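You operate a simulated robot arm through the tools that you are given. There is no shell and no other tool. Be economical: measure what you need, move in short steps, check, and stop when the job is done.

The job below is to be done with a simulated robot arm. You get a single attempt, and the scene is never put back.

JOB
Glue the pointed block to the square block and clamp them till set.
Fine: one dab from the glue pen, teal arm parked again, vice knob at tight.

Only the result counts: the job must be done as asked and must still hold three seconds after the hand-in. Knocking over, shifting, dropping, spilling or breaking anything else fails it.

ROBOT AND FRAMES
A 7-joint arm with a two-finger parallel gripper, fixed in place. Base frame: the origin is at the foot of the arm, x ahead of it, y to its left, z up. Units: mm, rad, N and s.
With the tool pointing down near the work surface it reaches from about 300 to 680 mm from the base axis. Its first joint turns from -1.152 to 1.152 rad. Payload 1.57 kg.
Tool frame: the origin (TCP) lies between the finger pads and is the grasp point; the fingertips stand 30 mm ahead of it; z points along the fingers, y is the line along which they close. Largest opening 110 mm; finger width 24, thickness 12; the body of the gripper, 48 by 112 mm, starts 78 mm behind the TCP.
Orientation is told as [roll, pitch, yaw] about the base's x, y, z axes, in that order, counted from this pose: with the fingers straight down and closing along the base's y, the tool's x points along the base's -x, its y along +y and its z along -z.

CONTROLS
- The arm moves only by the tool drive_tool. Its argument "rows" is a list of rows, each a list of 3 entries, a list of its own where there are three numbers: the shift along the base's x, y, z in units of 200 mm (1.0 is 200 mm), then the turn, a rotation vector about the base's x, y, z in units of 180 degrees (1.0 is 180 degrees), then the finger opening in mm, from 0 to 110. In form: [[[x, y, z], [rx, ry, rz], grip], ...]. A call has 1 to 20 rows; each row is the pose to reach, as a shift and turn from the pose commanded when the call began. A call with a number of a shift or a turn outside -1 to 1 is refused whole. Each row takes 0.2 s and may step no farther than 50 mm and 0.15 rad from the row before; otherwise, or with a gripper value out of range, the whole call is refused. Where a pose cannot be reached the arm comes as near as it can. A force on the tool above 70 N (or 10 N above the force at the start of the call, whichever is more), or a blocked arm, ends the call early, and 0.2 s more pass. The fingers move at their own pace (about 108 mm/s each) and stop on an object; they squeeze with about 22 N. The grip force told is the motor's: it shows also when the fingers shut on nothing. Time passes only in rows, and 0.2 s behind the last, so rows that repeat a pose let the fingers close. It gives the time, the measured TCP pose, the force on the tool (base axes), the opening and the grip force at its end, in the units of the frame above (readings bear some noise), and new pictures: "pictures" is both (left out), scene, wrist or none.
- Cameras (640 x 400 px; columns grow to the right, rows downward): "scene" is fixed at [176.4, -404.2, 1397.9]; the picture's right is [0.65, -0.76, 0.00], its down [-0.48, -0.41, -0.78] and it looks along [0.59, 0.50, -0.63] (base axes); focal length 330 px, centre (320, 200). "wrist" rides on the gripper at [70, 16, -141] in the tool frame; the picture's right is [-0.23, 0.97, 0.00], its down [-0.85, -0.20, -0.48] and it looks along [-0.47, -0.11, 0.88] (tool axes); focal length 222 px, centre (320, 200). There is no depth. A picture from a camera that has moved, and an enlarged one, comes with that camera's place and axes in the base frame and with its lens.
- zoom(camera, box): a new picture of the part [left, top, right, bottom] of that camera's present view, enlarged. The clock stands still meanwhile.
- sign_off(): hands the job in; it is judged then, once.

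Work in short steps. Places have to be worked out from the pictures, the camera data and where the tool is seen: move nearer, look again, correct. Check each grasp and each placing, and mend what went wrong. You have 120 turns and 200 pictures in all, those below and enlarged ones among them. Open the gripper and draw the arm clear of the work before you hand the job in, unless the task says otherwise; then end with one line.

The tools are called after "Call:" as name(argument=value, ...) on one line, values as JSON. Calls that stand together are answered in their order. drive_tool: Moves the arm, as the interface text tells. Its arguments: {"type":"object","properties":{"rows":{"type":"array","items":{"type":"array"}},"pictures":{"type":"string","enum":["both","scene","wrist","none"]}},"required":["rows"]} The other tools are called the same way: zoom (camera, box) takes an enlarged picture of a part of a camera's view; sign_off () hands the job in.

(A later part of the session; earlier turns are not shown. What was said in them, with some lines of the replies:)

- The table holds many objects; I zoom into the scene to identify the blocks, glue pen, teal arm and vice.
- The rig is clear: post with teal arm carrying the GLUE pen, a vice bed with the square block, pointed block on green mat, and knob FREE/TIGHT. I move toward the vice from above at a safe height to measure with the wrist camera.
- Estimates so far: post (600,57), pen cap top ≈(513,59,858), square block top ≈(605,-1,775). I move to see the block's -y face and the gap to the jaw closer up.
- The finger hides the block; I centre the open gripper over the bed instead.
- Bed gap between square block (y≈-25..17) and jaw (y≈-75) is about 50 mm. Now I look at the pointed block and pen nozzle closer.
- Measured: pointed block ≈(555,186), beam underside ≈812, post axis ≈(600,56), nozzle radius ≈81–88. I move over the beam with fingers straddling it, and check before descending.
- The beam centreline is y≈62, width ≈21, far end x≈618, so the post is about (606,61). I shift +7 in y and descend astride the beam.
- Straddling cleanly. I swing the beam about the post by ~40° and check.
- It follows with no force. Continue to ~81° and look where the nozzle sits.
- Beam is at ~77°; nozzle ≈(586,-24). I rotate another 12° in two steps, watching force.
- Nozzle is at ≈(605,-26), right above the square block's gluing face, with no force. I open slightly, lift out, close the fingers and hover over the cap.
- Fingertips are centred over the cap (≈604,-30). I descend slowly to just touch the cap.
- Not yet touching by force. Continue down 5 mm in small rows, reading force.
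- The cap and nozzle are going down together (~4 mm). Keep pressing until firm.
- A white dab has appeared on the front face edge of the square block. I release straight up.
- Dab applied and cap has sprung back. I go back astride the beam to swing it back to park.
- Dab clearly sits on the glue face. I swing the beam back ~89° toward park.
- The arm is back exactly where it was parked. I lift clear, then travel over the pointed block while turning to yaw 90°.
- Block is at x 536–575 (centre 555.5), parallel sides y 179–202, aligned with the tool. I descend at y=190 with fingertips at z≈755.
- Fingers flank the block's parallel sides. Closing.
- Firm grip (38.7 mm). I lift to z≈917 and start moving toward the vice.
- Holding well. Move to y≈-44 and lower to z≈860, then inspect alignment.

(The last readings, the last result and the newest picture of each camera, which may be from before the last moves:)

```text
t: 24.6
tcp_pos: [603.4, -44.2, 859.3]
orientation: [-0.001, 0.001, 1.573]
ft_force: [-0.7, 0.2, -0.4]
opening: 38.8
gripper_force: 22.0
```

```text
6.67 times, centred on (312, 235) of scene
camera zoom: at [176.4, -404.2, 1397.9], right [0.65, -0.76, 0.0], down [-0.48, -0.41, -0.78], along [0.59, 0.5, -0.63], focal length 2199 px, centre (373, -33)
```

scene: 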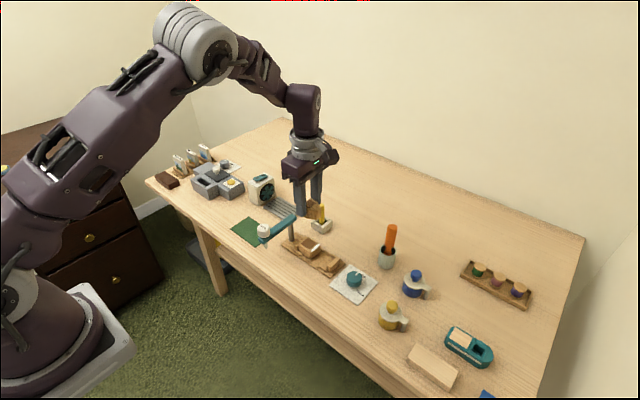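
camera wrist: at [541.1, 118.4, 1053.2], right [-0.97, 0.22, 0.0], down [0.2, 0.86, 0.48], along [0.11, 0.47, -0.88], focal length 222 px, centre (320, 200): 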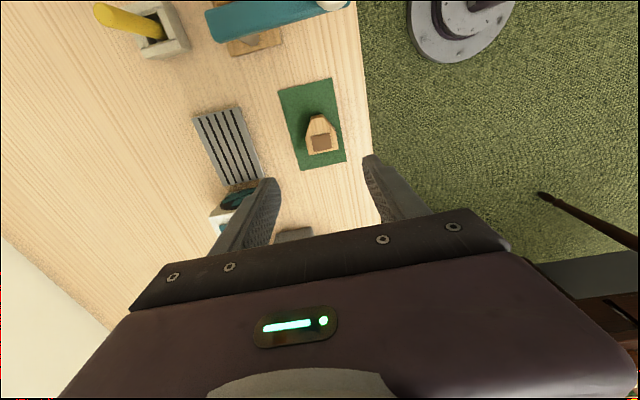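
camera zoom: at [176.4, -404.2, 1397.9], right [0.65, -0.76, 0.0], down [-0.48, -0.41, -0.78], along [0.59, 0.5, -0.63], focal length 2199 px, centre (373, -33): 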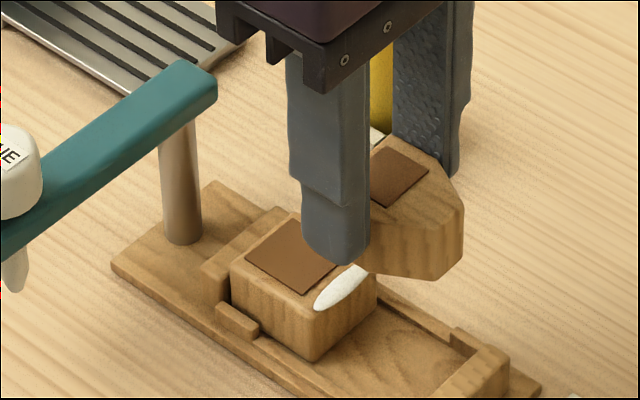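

Square face is at y≈-28, jaw inner ≈-78; held block spans ≈-33..-76. I shift slightly (+1,+2) and descend to just above the bed.

Call:
drive_tool(rows=[[[0.005, 0.008, -0.1], [0, 0, 0], 20], [[0.005, 0.008, -0.22], [0, 0, 0], 20], [[0.005, 0.008, -0.3], [0, 0, 0], 20], [[0.005, 0.008, -0.325], [0, 0, 0], 20]], pictures="none")

Call:
zoom(camera="wrist", box=[200, 70, 440, 220])

Call:
zoom(camera="scene", box=[264, 215, 360, 275])

```text
t: 25.6
tcp_pos: [604.0, -43.8, 794.7]
orientation: [0.0, 0.0, 1.573]
ft_force: [0.7, 0.6, -0.6]
opening: 38.8
gripper_force: 22.3
```

```text
2.67 times, centred on (320, 145) of wrist
camera zoom: at [589.1, -113.2, 936.2], right [-0.97, 0.22, 0.0], down [0.2, 0.86, 0.48], along [0.11, 0.47, -0.88], focal length 592 px, centre (320, 347)
```

zoom: 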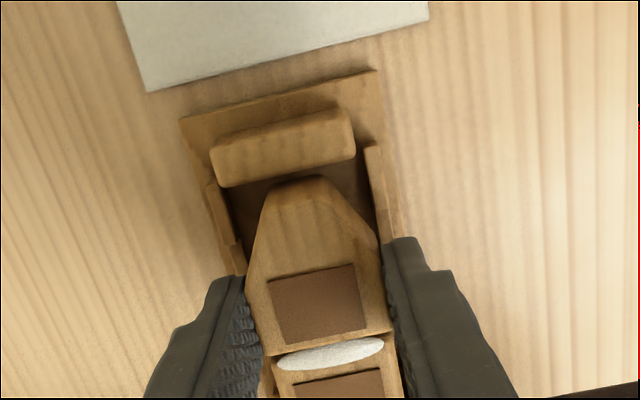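

```text
6.67 times, centred on (312, 245) of scene
camera zoom: at [176.4, -404.2, 1397.9], right [0.65, -0.76, 0.0], down [-0.48, -0.41, -0.78], along [0.59, 0.5, -0.63], focal length 2199 px, centre (373, -100)
```

zoom: 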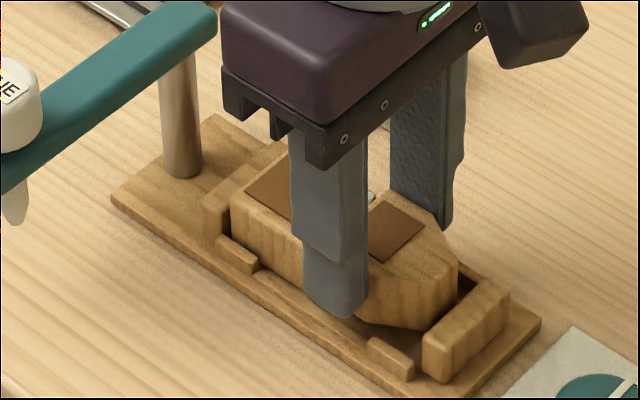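

Alignment is good. Lower in 2 mm steps toward contact.

Call:
drive_tool(rows=[[[0, 0, -0.01], [0, 0, 0], 20], [[0, 0, -0.02], [0, 0, 0], 20], [[0, 0, -0.03], [0, 0, 0], 20]], pictures="none")

Call:
zoom(camera="scene", box=[264, 215, 360, 275])

```text
t: 26.4
tcp_pos: [605.4, -43.1, 788.4]
orientation: [0.001, 0.0, 1.572]
ft_force: [0.8, 0.8, 0.0]
opening: 39.0
gripper_force: 21.8
```

```text
6.67 times, centred on (312, 245) of scene
camera zoom: at [176.4, -404.2, 1397.9], right [0.65, -0.76, 0.0], down [-0.48, -0.41, -0.78], along [0.59, 0.5, -0.63], focal length 2199 px, centre (373, -100)
```

zoom: 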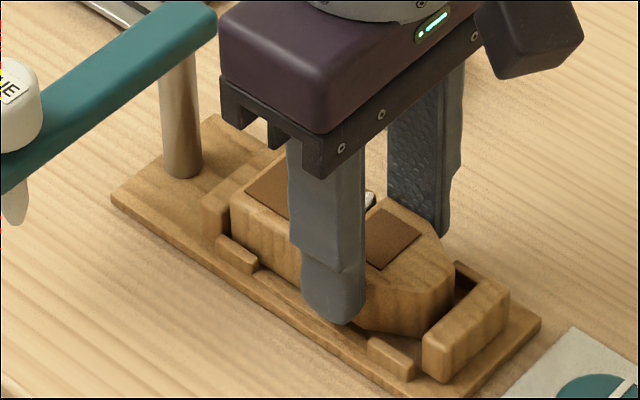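

No contact yet; a bit lower still.

Call:
drive_tool(rows=[[[0, 0, -0.005], [0, 0, 0], 20], [[0, 0, -0.01], [0, 0, 0], 20]], pictures="none")

Call:
drive_tool(rows=[[[0, 0, -0.005], [0, 0, 0], 20], [[0, 0, -0.01], [0, 0, 0], 20]], pictures="none")

Call:
zoom(camera="scene", box=[264, 215, 360, 275])

```text
t: 27.0
tcp_pos: [602.3, -41.3, 785.8]
orientation: [0.001, 0.001, 1.571]
ft_force: [0.0, 0.7, -0.2]
opening: 38.8
gripper_force: 21.6
```

```text
t: 27.6
tcp_pos: [604.7, -41.0, 785.1]
orientation: [-0.001, -0.001, 1.574]
ft_force: [-5.8, 2.8, 21.1]
opening: 39.0
gripper_force: 21.9
```

```text
6.67 times, centred on (312, 245) of scene
camera zoom: at [175.9, -404.1, 1398.0], right [0.65, -0.76, 0.0], down [-0.48, -0.41, -0.78], along [0.59, 0.5, -0.63], focal length 2199 px, centre (373, -100)
```

zoom: 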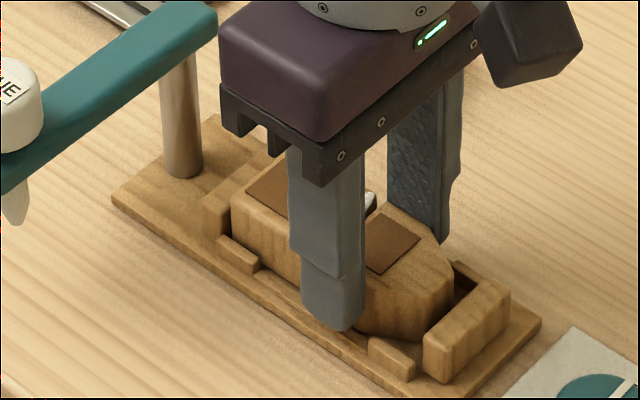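

Contact at z≈785 (21 N). I ease up ~1 mm and slide toward the square block in 1 mm steps.

Call:
drive_tool(rows=[[[0, 0, 0.006], [0, 0, 0], 20], [[0, 0.005, 0.006], [0, 0, 0], 20], [[0, 0.01, 0.006], [0, 0, 0], 20]], pictures="none")

Call:
zoom(camera="wrist", box=[200, 90, 440, 240])

```text
t: 28.4
tcp_pos: [606.0, -39.5, 784.1]
orientation: [-0.002, 0.0, 1.573]
ft_force: [0.9, -2.2, 7.8]
opening: 38.9
gripper_force: 22.1
```

```text
2.67 times, centred on (320, 165) of wrist
camera zoom: at [590.2, -109.6, 926.6], right [-0.97, 0.23, 0.0], down [0.2, 0.86, 0.48], along [0.11, 0.47, -0.88], focal length 592 px, centre (320, 293)
```

zoom: 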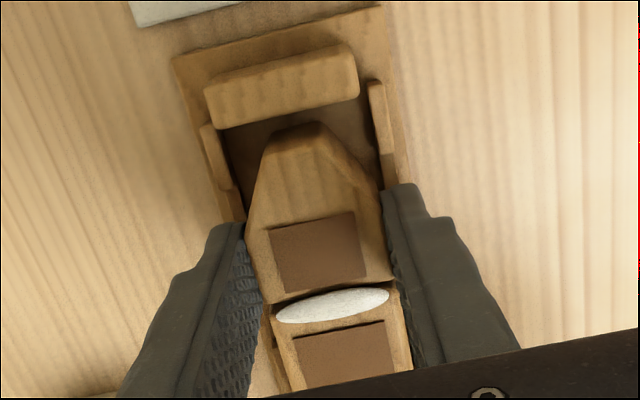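

Gap is ~1–2 mm. Slide 2 mm more and watch the y force.

Call:
drive_tool(rows=[[[0, 0.005, 0], [0, 0, 0], 20], [[0, 0.01, 0], [0, 0, 0], 20]], pictures="none")

Call:
zoom(camera="wrist", box=[260, 140, 400, 228])

```text
t: 29.0
tcp_pos: [604.5, -37.2, 785.6]
orientation: [0.0, -0.001, 1.575]
ft_force: [1.0, -0.9, 0.5]
opening: 38.7
gripper_force: 22.0
```

```text
4.55 times, centred on (330, 184) of wrist
camera zoom: at [589.8, -107.1, 926.6], right [-0.97, 0.22, 0.0], down [0.2, 0.86, 0.48], along [0.11, 0.47, -0.88], focal length 1010 px, centre (274, 273)
```

zoom: 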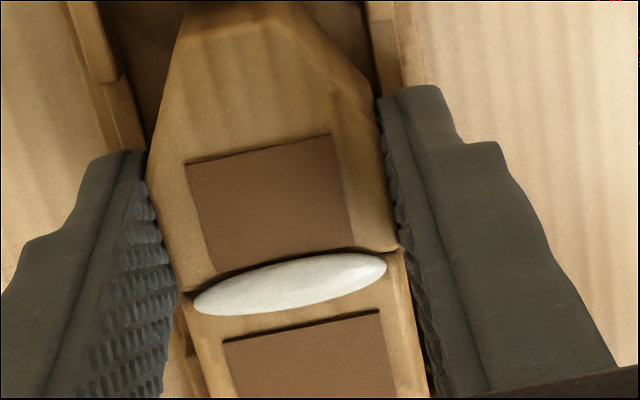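

Almost touching; one more millimetre with a force check.

Call:
drive_tool(rows=[[[0, 0.004, 0], [0, 0, 0], 20], [[0, 0.008, 0], [0, 0, 0], 20]], pictures="none")

Call:
zoom(camera="wrist", box=[260, 140, 400, 228])

```text
t: 29.6
tcp_pos: [605.0, -37.1, 787.0]
orientation: [0.002, 0.003, 1.571]
ft_force: [-2.3, -4.4, -2.4]
opening: 38.9
gripper_force: 22.3
```

```text
4.55 times, centred on (330, 184) of wrist
camera zoom: at [590.2, -106.5, 927.3], right [-0.97, 0.23, 0.0], down [0.2, 0.86, 0.48], along [0.11, 0.47, -0.88], focal length 1010 px, centre (274, 273)
```

zoom: 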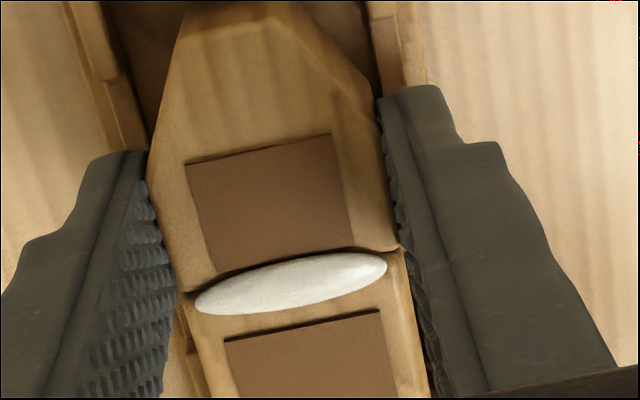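

Contact made (Fy −4 N). Release and rise straight up, then inspect.

Call:
drive_tool(rows=[[[0, -0.002, -0.002], [0, 0, 0], 20], [[0, -0.002, -0.002], [0, 0, 0], 50], [[0, -0.002, -0.002], [0, 0, 0], 54], [[0, -0.002, 0.15], [0, 0, 0], 54], [[0, -0.002, 0.35], [0, 0, 0], 54]], pictures="none")

Call:
zoom(camera="wrist", box=[240, 90, 400, 190])

Call:
zoom(camera="scene", box=[272, 225, 352, 275])

```text
t: 30.8
tcp_pos: [608.9, -38.6, 855.0]
orientation: [0.0, 0.0, 1.572]
ft_force: [0.3, -0.3, -0.2]
opening: 54.1
gripper_force: 0.0
```

```text
4.00 times, centred on (320, 140) of wrist
camera zoom: at [593.1, -107.8, 996.8], right [-0.97, 0.22, 0.0], down [0.2, 0.86, 0.48], along [0.11, 0.47, -0.88], focal length 888 px, centre (320, 440)
```

zoom: 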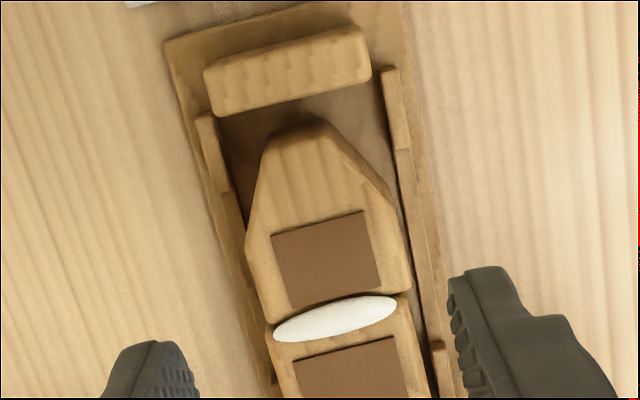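

```text
8.00 times, centred on (312, 250) of scene
camera zoom: at [176.4, -404.2, 1397.9], right [0.65, -0.76, 0.0], down [-0.48, -0.41, -0.78], along [0.59, 0.5, -0.63], focal length 2639 px, centre (384, -200)
```

zoom: 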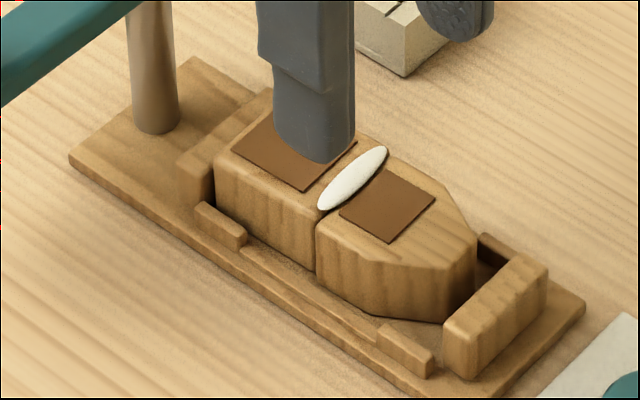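

The two blocks sit flush with the dab between them. Now I hover over the knob to measure its pointer and ticks.

Call:
drive_tool(rows=[[[0, -0.1, 0.15], [0, 0, 0], 60], [[0, -0.3, 0.25], [0, 0, 0], 60], [[-0.02, -0.5, 0.25], [0, 0, 0], 60], [[-0.03, -0.56, 0.25], [0, 0, 0], 60]], pictures="wrist")

Call:
zoom(camera="wrist", box=[240, 90, 400, 190])

Call:
zoom(camera="scene", box=[320, 250, 400, 300])

```text
t: 31.8
tcp_pos: [600.6, -150.9, 904.3]
orientation: [0.0, -0.001, 1.575]
ft_force: [0.0, -0.4, 0.0]
opening: 59.6
gripper_force: 0.0
camera wrist: at [584.8, -220.4, 1046.3], right [-0.97, 0.22, 0.0], down [0.2, 0.86, 0.48], along [0.11, 0.47, -0.88], focal length 222 px, centre (320, 200)
```

wrist: 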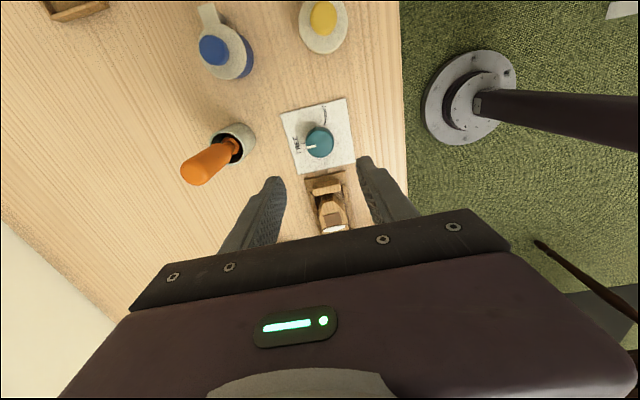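

```text
4.00 times, centred on (320, 140) of wrist
camera zoom: at [584.8, -220.4, 1046.3], right [-0.97, 0.22, 0.0], down [0.2, 0.86, 0.48], along [0.11, 0.47, -0.88], focal length 888 px, centre (320, 440)
```

zoom: 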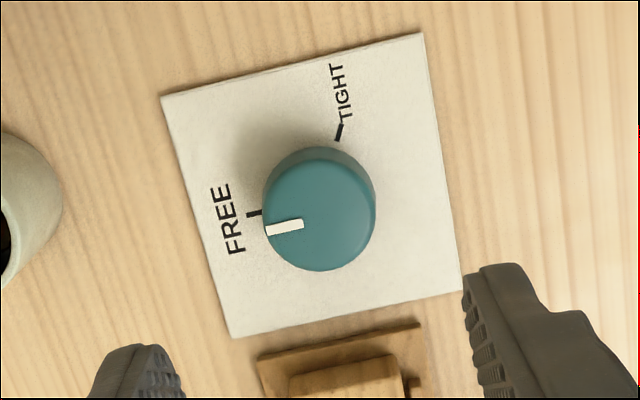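

```text
8.00 times, centred on (360, 275) of scene
camera zoom: at [176.4, -404.2, 1397.9], right [0.65, -0.76, 0.0], down [-0.48, -0.41, -0.78], along [0.59, 0.5, -0.63], focal length 2639 px, centre (0, -400)
```

zoom: 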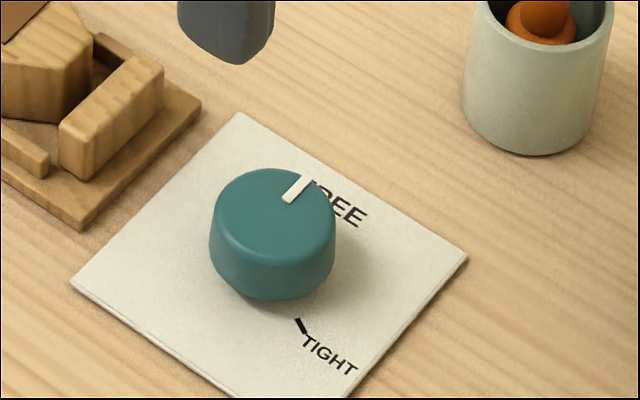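

Knob centre ≈(600,-151), Ø35, top z≈768; FREE at ~0°, TIGHT at ≈-119° (clockwise from above). I descend around it with fingers open.

Call:
drive_tool(rows=[[[0, 0, -0.2], [0, 0, 0], 60], [[0, 0, -0.4], [0, 0, 0], 60], [[0, 0, -0.55], [0, 0, 0], 60], [[0, 0, -0.605], [0, 0, 0], 60]], pictures="none")

Call:
zoom(camera="wrist", box=[200, 100, 440, 250])

```text
t: 32.8
tcp_pos: [599.3, -149.9, 782.7]
orientation: [-0.003, 0.001, 1.572]
ft_force: [-0.3, -0.4, -0.1]
opening: 60.1
gripper_force: 0.1
```

```text
2.67 times, centred on (320, 175) of wrist
camera zoom: at [584.2, -218.9, 924.5], right [-0.97, 0.22, 0.0], down [0.2, 0.86, 0.48], along [0.11, 0.47, -0.88], focal length 592 px, centre (320, 267)
```

zoom: 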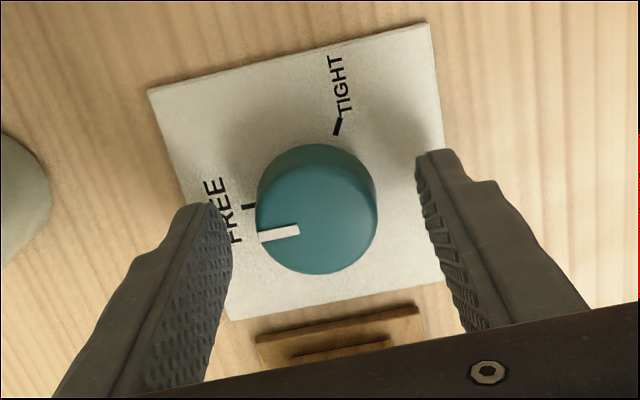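

Centred on the knob. Closing the fingers on it.

Call:
drive_tool(rows=[[[0, 0, 0], [0, 0, 0], 40], [[0, 0, 0], [0, 0, 0], 30], [[0, 0, 0], [0, 0, 0], 25], [[0, 0, 0], [0, 0, 0], 25]], pictures="none")

```text
t: 33.8
tcp_pos: [598.8, -149.3, 784.5]
orientation: [-0.003, -0.001, 1.574]
ft_force: [14.6, -2.3, -8.6]
opening: 37.1
gripper_force: 43.4
```

Gripping (37 mm) with a 15 N side load along x; I relieve it by moving 1 mm in +x, then turn the first 30° clockwise.

Call:
drive_tool(rows=[[[0.006, 0, 0], [0, 0, 0], 25], [[0.006, 0, 0], [0, 0, -0.04], 25], [[0.006, 0, 0], [0, 0, -0.08], 25], [[0.006, 0, 0], [0, 0, -0.12], 25], [[0.006, 0, 0], [0, 0, -0.16], 25]], pictures="none")

Call:
zoom(camera="wrist", box=[200, 100, 440, 250])

Call:
zoom(camera="scene", box=[280, 225, 392, 295])

```text
t: 35.0
tcp_pos: [599.3, -149.2, 782.2]
orientation: [-0.001, -0.001, 1.067]
ft_force: [21.4, -6.1, -29.6]
opening: 37.2
gripper_force: 43.2
```

```text
2.67 times, centred on (320, 175) of wrist
camera zoom: at [553.7, -202.6, 924.9], right [-0.74, 0.67, 0.0], down [0.59, 0.65, 0.48], along [0.32, 0.36, -0.88], focal length 592 px, centre (320, 267)
```

zoom: 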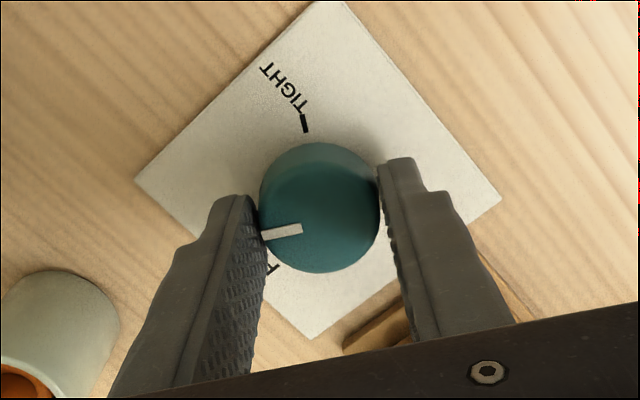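

```text
5.71 times, centred on (336, 260) of scene
camera zoom: at [177.5, -404.5, 1397.7], right [0.65, -0.76, 0.0], down [-0.48, -0.41, -0.78], along [0.59, 0.5, -0.63], focal length 1885 px, centre (229, -143)
```

zoom: 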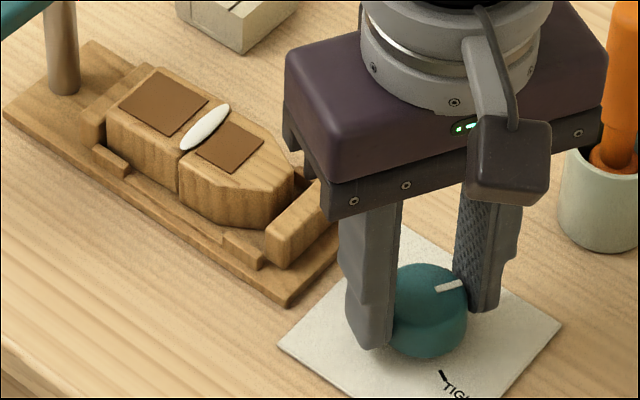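

The knob turns with the hand and the jaw is advancing. I relieve side loads slightly (x −1, z −1 mm) and turn another ~36°.

Call:
drive_tool(rows=[[[-0.005, 0, -0.004], [0, 0, 0], 25], [[-0.005, 0, -0.004], [0, 0, -0.04], 25], [[-0.005, 0, -0.004], [0, 0, -0.08], 25], [[-0.005, 0, -0.004], [0, 0, -0.12], 25], [[-0.005, 0, -0.004], [0, 0, -0.16], 25], [[-0.005, 0, -0.004], [0, 0, -0.2], 25]], pictures="none")

Call:
zoom(camera="wrist", box=[200, 100, 440, 250])

Call:
zoom(camera="scene", box=[280, 225, 392, 295])

```text
t: 36.4
tcp_pos: [599.5, -149.8, 783.7]
orientation: [-0.004, -0.006, 0.439]
ft_force: [26.9, -8.3, -13.6]
opening: 37.1
gripper_force: 43.2
```

```text
2.67 times, centred on (320, 175) of wrist
camera zoom: at [531.2, -164.4, 925.0], right [-0.21, 0.98, 0.0], down [0.86, 0.18, 0.48], along [0.47, 0.1, -0.88], focal length 592 px, centre (320, 267)
```

zoom: 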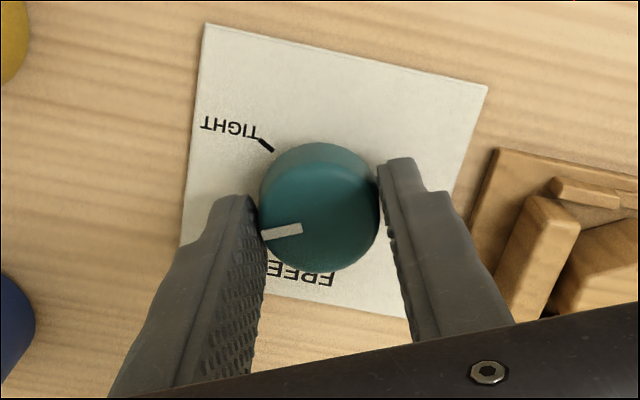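

```text
5.71 times, centred on (336, 260) of scene
camera zoom: at [177.2, -404.5, 1397.7], right [0.65, -0.76, 0.0], down [-0.48, -0.41, -0.78], along [0.59, 0.5, -0.63], focal length 1885 px, centre (229, -143)
```

zoom: 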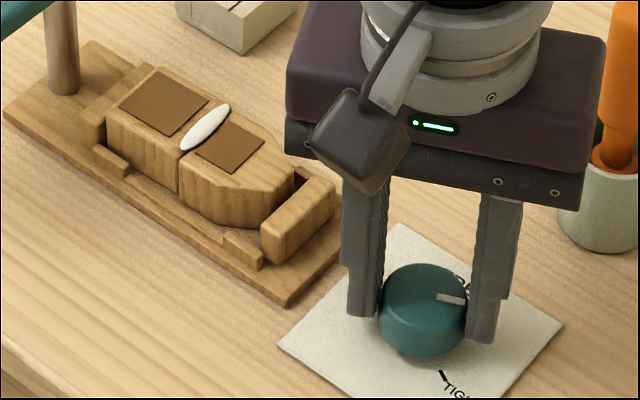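

65° turned. Continue another 36°.

Call:
drive_tool(rows=[[[0.003, 0, 0], [0, 0, -0.04], 25], [[0.003, 0, 0], [0, 0, -0.08], 25], [[0.003, 0, 0], [0, 0, -0.12], 25], [[0.003, 0, 0], [0, 0, -0.16], 25], [[0.003, 0, 0], [0, 0, -0.2], 25]], pictures="none")

Call:
zoom(camera="wrist", box=[200, 100, 440, 250])

Call:
zoom(camera="scene", box=[280, 225, 392, 295])

```text
t: 37.6
tcp_pos: [601.4, -149.2, 783.4]
orientation: [-0.002, -0.003, -0.186]
ft_force: [22.4, -15.8, -2.0]
opening: 36.9
gripper_force: 43.6
```

```text
2.67 times, centred on (320, 175) of wrist
camera zoom: at [536.1, -120.8, 925.1], right [0.41, 0.91, 0.0], down [0.8, -0.35, 0.48], along [0.44, -0.2, -0.88], focal length 592 px, centre (320, 267)
```

zoom: 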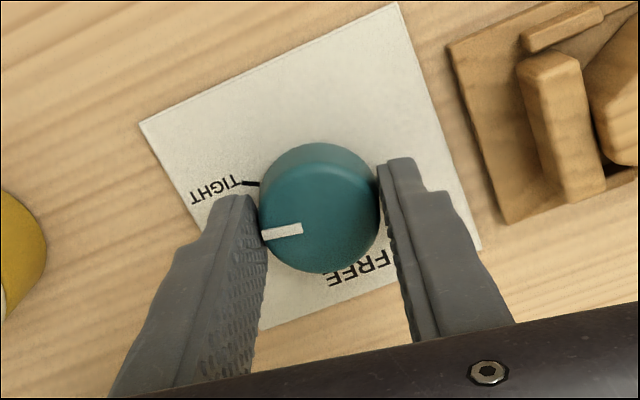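

```text
5.71 times, centred on (336, 260) of scene
camera zoom: at [176.9, -404.6, 1397.7], right [0.65, -0.76, 0.0], down [-0.48, -0.41, -0.78], along [0.59, 0.5, -0.63], focal length 1885 px, centre (229, -143)
```

zoom: 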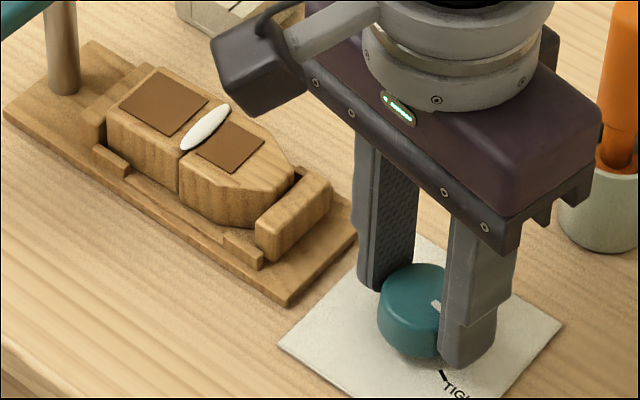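

TIGHT tick needs about 19° more to match the original FREE alignment. I turn 19° further.

Call:
drive_tool(rows=[[[0, 0, 0], [0, 0, -0.04], 25], [[0, 0, 0], [0, 0, -0.08], 25], [[0, 0, 0], [0, 0, -0.107], 25], [[0, 0, 0], [0, 0, -0.107], 25]], pictures="none")

Call:
zoom(camera="wrist", box=[200, 100, 440, 250])

Call:
zoom(camera="scene", box=[280, 225, 392, 295])

```text
t: 38.6
tcp_pos: [600.6, -151.2, 785.2]
orientation: [0.002, -0.005, -0.523]
ft_force: [19.4, -23.9, -1.0]
opening: 37.1
gripper_force: 43.7
```

```text
2.67 times, centred on (320, 175) of wrist
camera zoom: at [548.8, -100.8, 925.1], right [0.68, 0.73, 0.0], down [0.64, -0.6, 0.48], along [0.35, -0.33, -0.88], focal length 592 px, centre (320, 267)
```

zoom: 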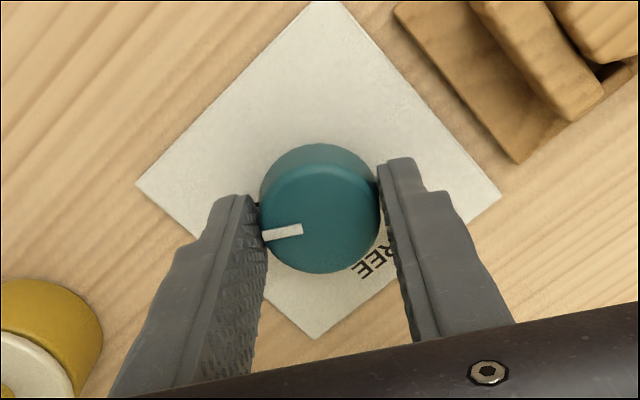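

```text
5.71 times, centred on (336, 260) of scene
camera zoom: at [176.8, -404.7, 1397.7], right [0.65, -0.76, 0.0], down [-0.48, -0.41, -0.78], along [0.59, 0.5, -0.63], focal length 1885 px, centre (229, -143)
```

zoom: 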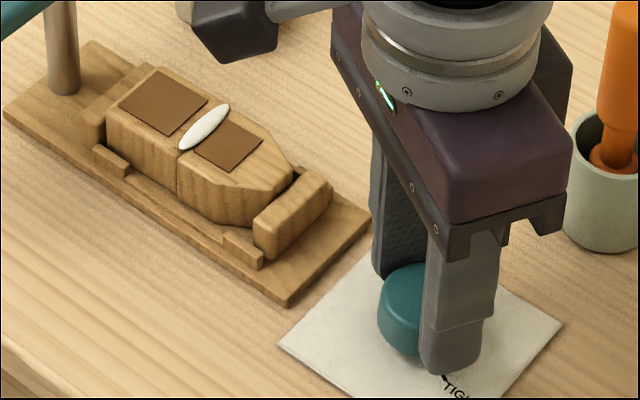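

The jaw is against the point and the pointer is at TIGHT. I release, lift and check.

Call:
drive_tool(rows=[[[0, 0, 0], [0, 0, 0], 50], [[0, 0, 0], [0, 0, 0], 60], [[0, 0, 0.15], [0, 0, 0], 60], [[0, 0, 0.35], [0, 0, 0], 60], [[0, 0, 0.6], [0, 0, 0], 60]], pictures="none")

Call:
zoom(camera="wrist", box=[240, 90, 400, 190])

Call:
zoom(camera="scene", box=[272, 225, 400, 305])

```text
t: 39.8
tcp_pos: [595.1, -147.5, 902.3]
orientation: [0.0, 0.001, -0.522]
ft_force: [0.4, -0.1, 0.2]
opening: 60.1
gripper_force: 0.1
```

```text
4.00 times, centred on (320, 140) of wrist
camera zoom: at [545.2, -99.4, 1043.8], right [0.68, 0.73, 0.0], down [0.64, -0.6, 0.48], along [0.35, -0.33, -0.88], focal length 888 px, centre (320, 440)
```

zoom: 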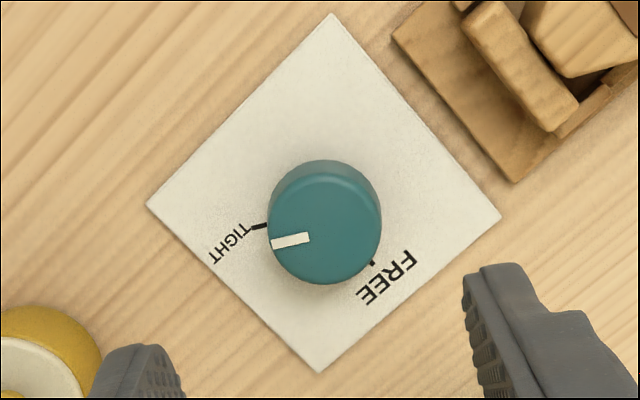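

```text
5.00 times, centred on (336, 265) of scene
camera zoom: at [176.4, -404.2, 1397.9], right [0.65, -0.76, 0.0], down [-0.48, -0.41, -0.78], along [0.59, 0.5, -0.63], focal length 1649 px, centre (240, -125)
```

zoom: 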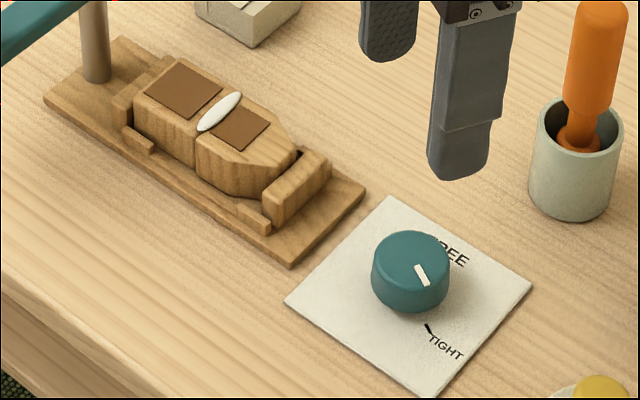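

Pointer lines up with TIGHT (≈-120°), same geometry as it had with FREE. I draw the arm up and back and let time pass, then check the vice and the parked arm.

Call:
drive_tool(rows=[[[-0.15, 0, 0.15], [0, 0, 0.04], 60], [[-0.3, 0, 0.3], [0, 0, 0.08], 60], [[-0.45, 0, 0.45], [0, 0, 0.12], 60], [[-0.6, 0, 0.6], [0, 0, 0.16], 60], [[-0.7, 0, 0.75], [0, 0, 0.166], 60], [[-0.7, 0, 0.75], [0, 0, 0.166], 60], [[-0.7, 0, 0.75], [0, 0, 0.166], 60], [[-0.7, 0, 0.75], [0, 0, 0.166], 60], [[-0.7, 0, 0.75], [0, 0, 0.166], 60], [[-0.7, 0, 0.75], [0, 0, 0.166], 60], [[-0.7, 0, 0.75], [0, 0, 0.166], 60], [[-0.7, 0, 0.75], [0, 0, 0.166], 60], [[-0.7, 0, 0.75], [0, 0, 0.166], 60], [[-0.7, 0, 0.75], [0, 0, 0.166], 60], [[-0.7, 0, 0.75], [0, 0, 0.166], 60], [[-0.7, 0, 0.75], [0, 0, 0.166], 60], [[-0.7, 0, 0.75], [0, 0, 0.166], 60], [[-0.7, 0, 0.75], [0, 0, 0.166], 60], [[-0.7, 0, 0.75], [0, 0, 0.166], 60], [[-0.7, 0, 0.75], [0, 0, 0.166], 60]], pictures="scene")

Call:
zoom(camera="scene", box=[272, 225, 352, 275])

Call:
zoom(camera="scene", box=[225, 205, 353, 285])

```text
t: 44.0
tcp_pos: [459.6, -153.7, 1053.8]
orientation: [-0.001, 0.0, 0.0]
ft_force: [-0.1, 0.4, 0.8]
opening: 59.9
gripper_force: 0.0
```

scene: 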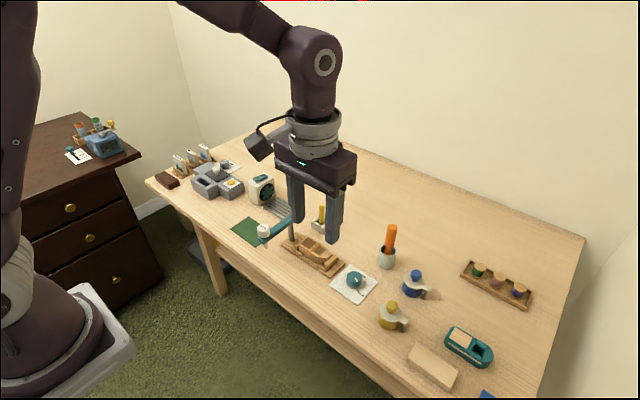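

```text
8.00 times, centred on (312, 250) of scene
camera zoom: at [176.4, -404.2, 1397.9], right [0.65, -0.76, 0.0], down [-0.48, -0.41, -0.78], along [0.59, 0.5, -0.63], focal length 2639 px, centre (384, -200)
```

zoom: 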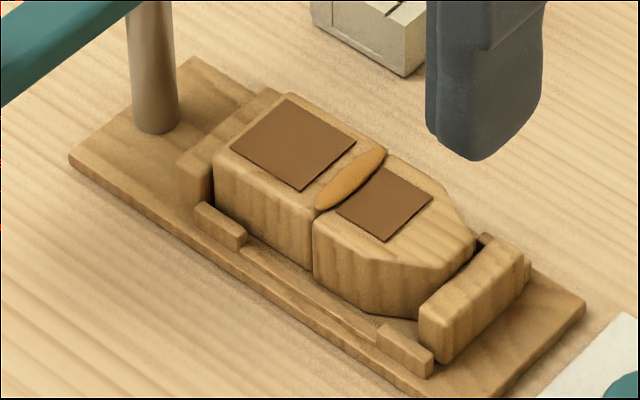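

```text
5.00 times, centred on (289, 245) of scene
camera zoom: at [176.4, -404.2, 1397.9], right [0.65, -0.76, 0.0], down [-0.48, -0.41, -0.78], along [0.59, 0.5, -0.63], focal length 1649 px, centre (475, -25)
```

zoom: 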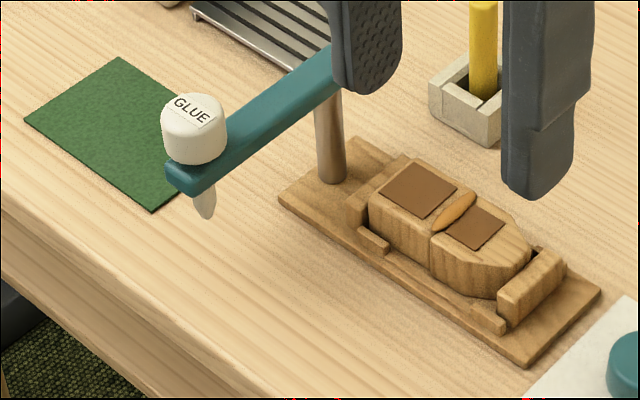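

The dab has turned amber (set), the arm is parked exactly as before. I wait 4 more seconds to confirm it is final.

Call:
drive_tool(rows=[[[0, 0, 0], [0, 0, 0], 60], [[0, 0, 0], [0, 0, 0], 60], [[0, 0, 0], [0, 0, 0], 60], [[0, 0, 0], [0, 0, 0], 60], [[0, 0, 0], [0, 0, 0], 60], [[0, 0, 0], [0, 0, 0], 60], [[0, 0, 0], [0, 0, 0], 60], [[0, 0, 0], [0, 0, 0], 60], [[0, 0, 0], [0, 0, 0], 60], [[0, 0, 0], [0, 0, 0], 60], [[0, 0, 0], [0, 0, 0], 60], [[0, 0, 0], [0, 0, 0], 60], [[0, 0, 0], [0, 0, 0], 60], [[0, 0, 0], [0, 0, 0], 60], [[0, 0, 0], [0, 0, 0], 60], [[0, 0, 0], [0, 0, 0], 60], [[0, 0, 0], [0, 0, 0], 60], [[0, 0, 0], [0, 0, 0], 60], [[0, 0, 0], [0, 0, 0], 60], [[0, 0, 0], [0, 0, 0], 60]], pictures="none")

Call:
zoom(camera="scene", box=[272, 225, 400, 305])

```text
t: 48.2
tcp_pos: [459.9, -151.9, 1054.1]
orientation: [0.001, 0.0, 0.0]
ft_force: [-0.1, -0.4, -0.7]
opening: 60.2
gripper_force: 0.1
```

```text
5.00 times, centred on (336, 265) of scene
camera zoom: at [176.4, -404.2, 1397.9], right [0.65, -0.76, 0.0], down [-0.48, -0.41, -0.78], along [0.59, 0.5, -0.63], focal length 1649 px, centre (240, -125)
```

zoom: 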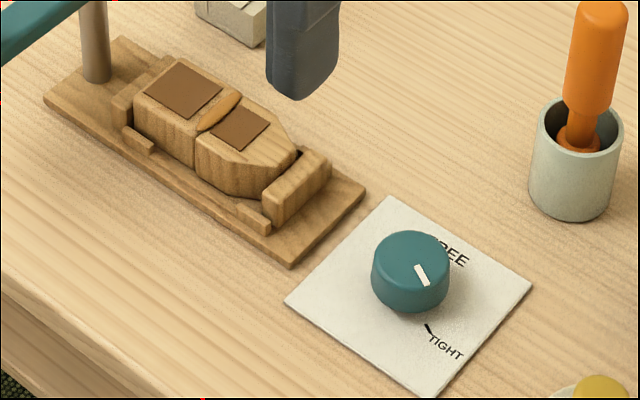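

The state is unchanged: glue amber, knob at TIGHT, teal arm parked and the gripper open and clear. I hand in.

Call:
sign_off()

```text
The job is handed in.
```

The pointed block is glued to the square block with one dab and clamped. The dab had turned amber (I took that as set) before hand-in. The vice knob is at TIGHT, the teal arm is back in its parked position, and the gripper is open and clear.
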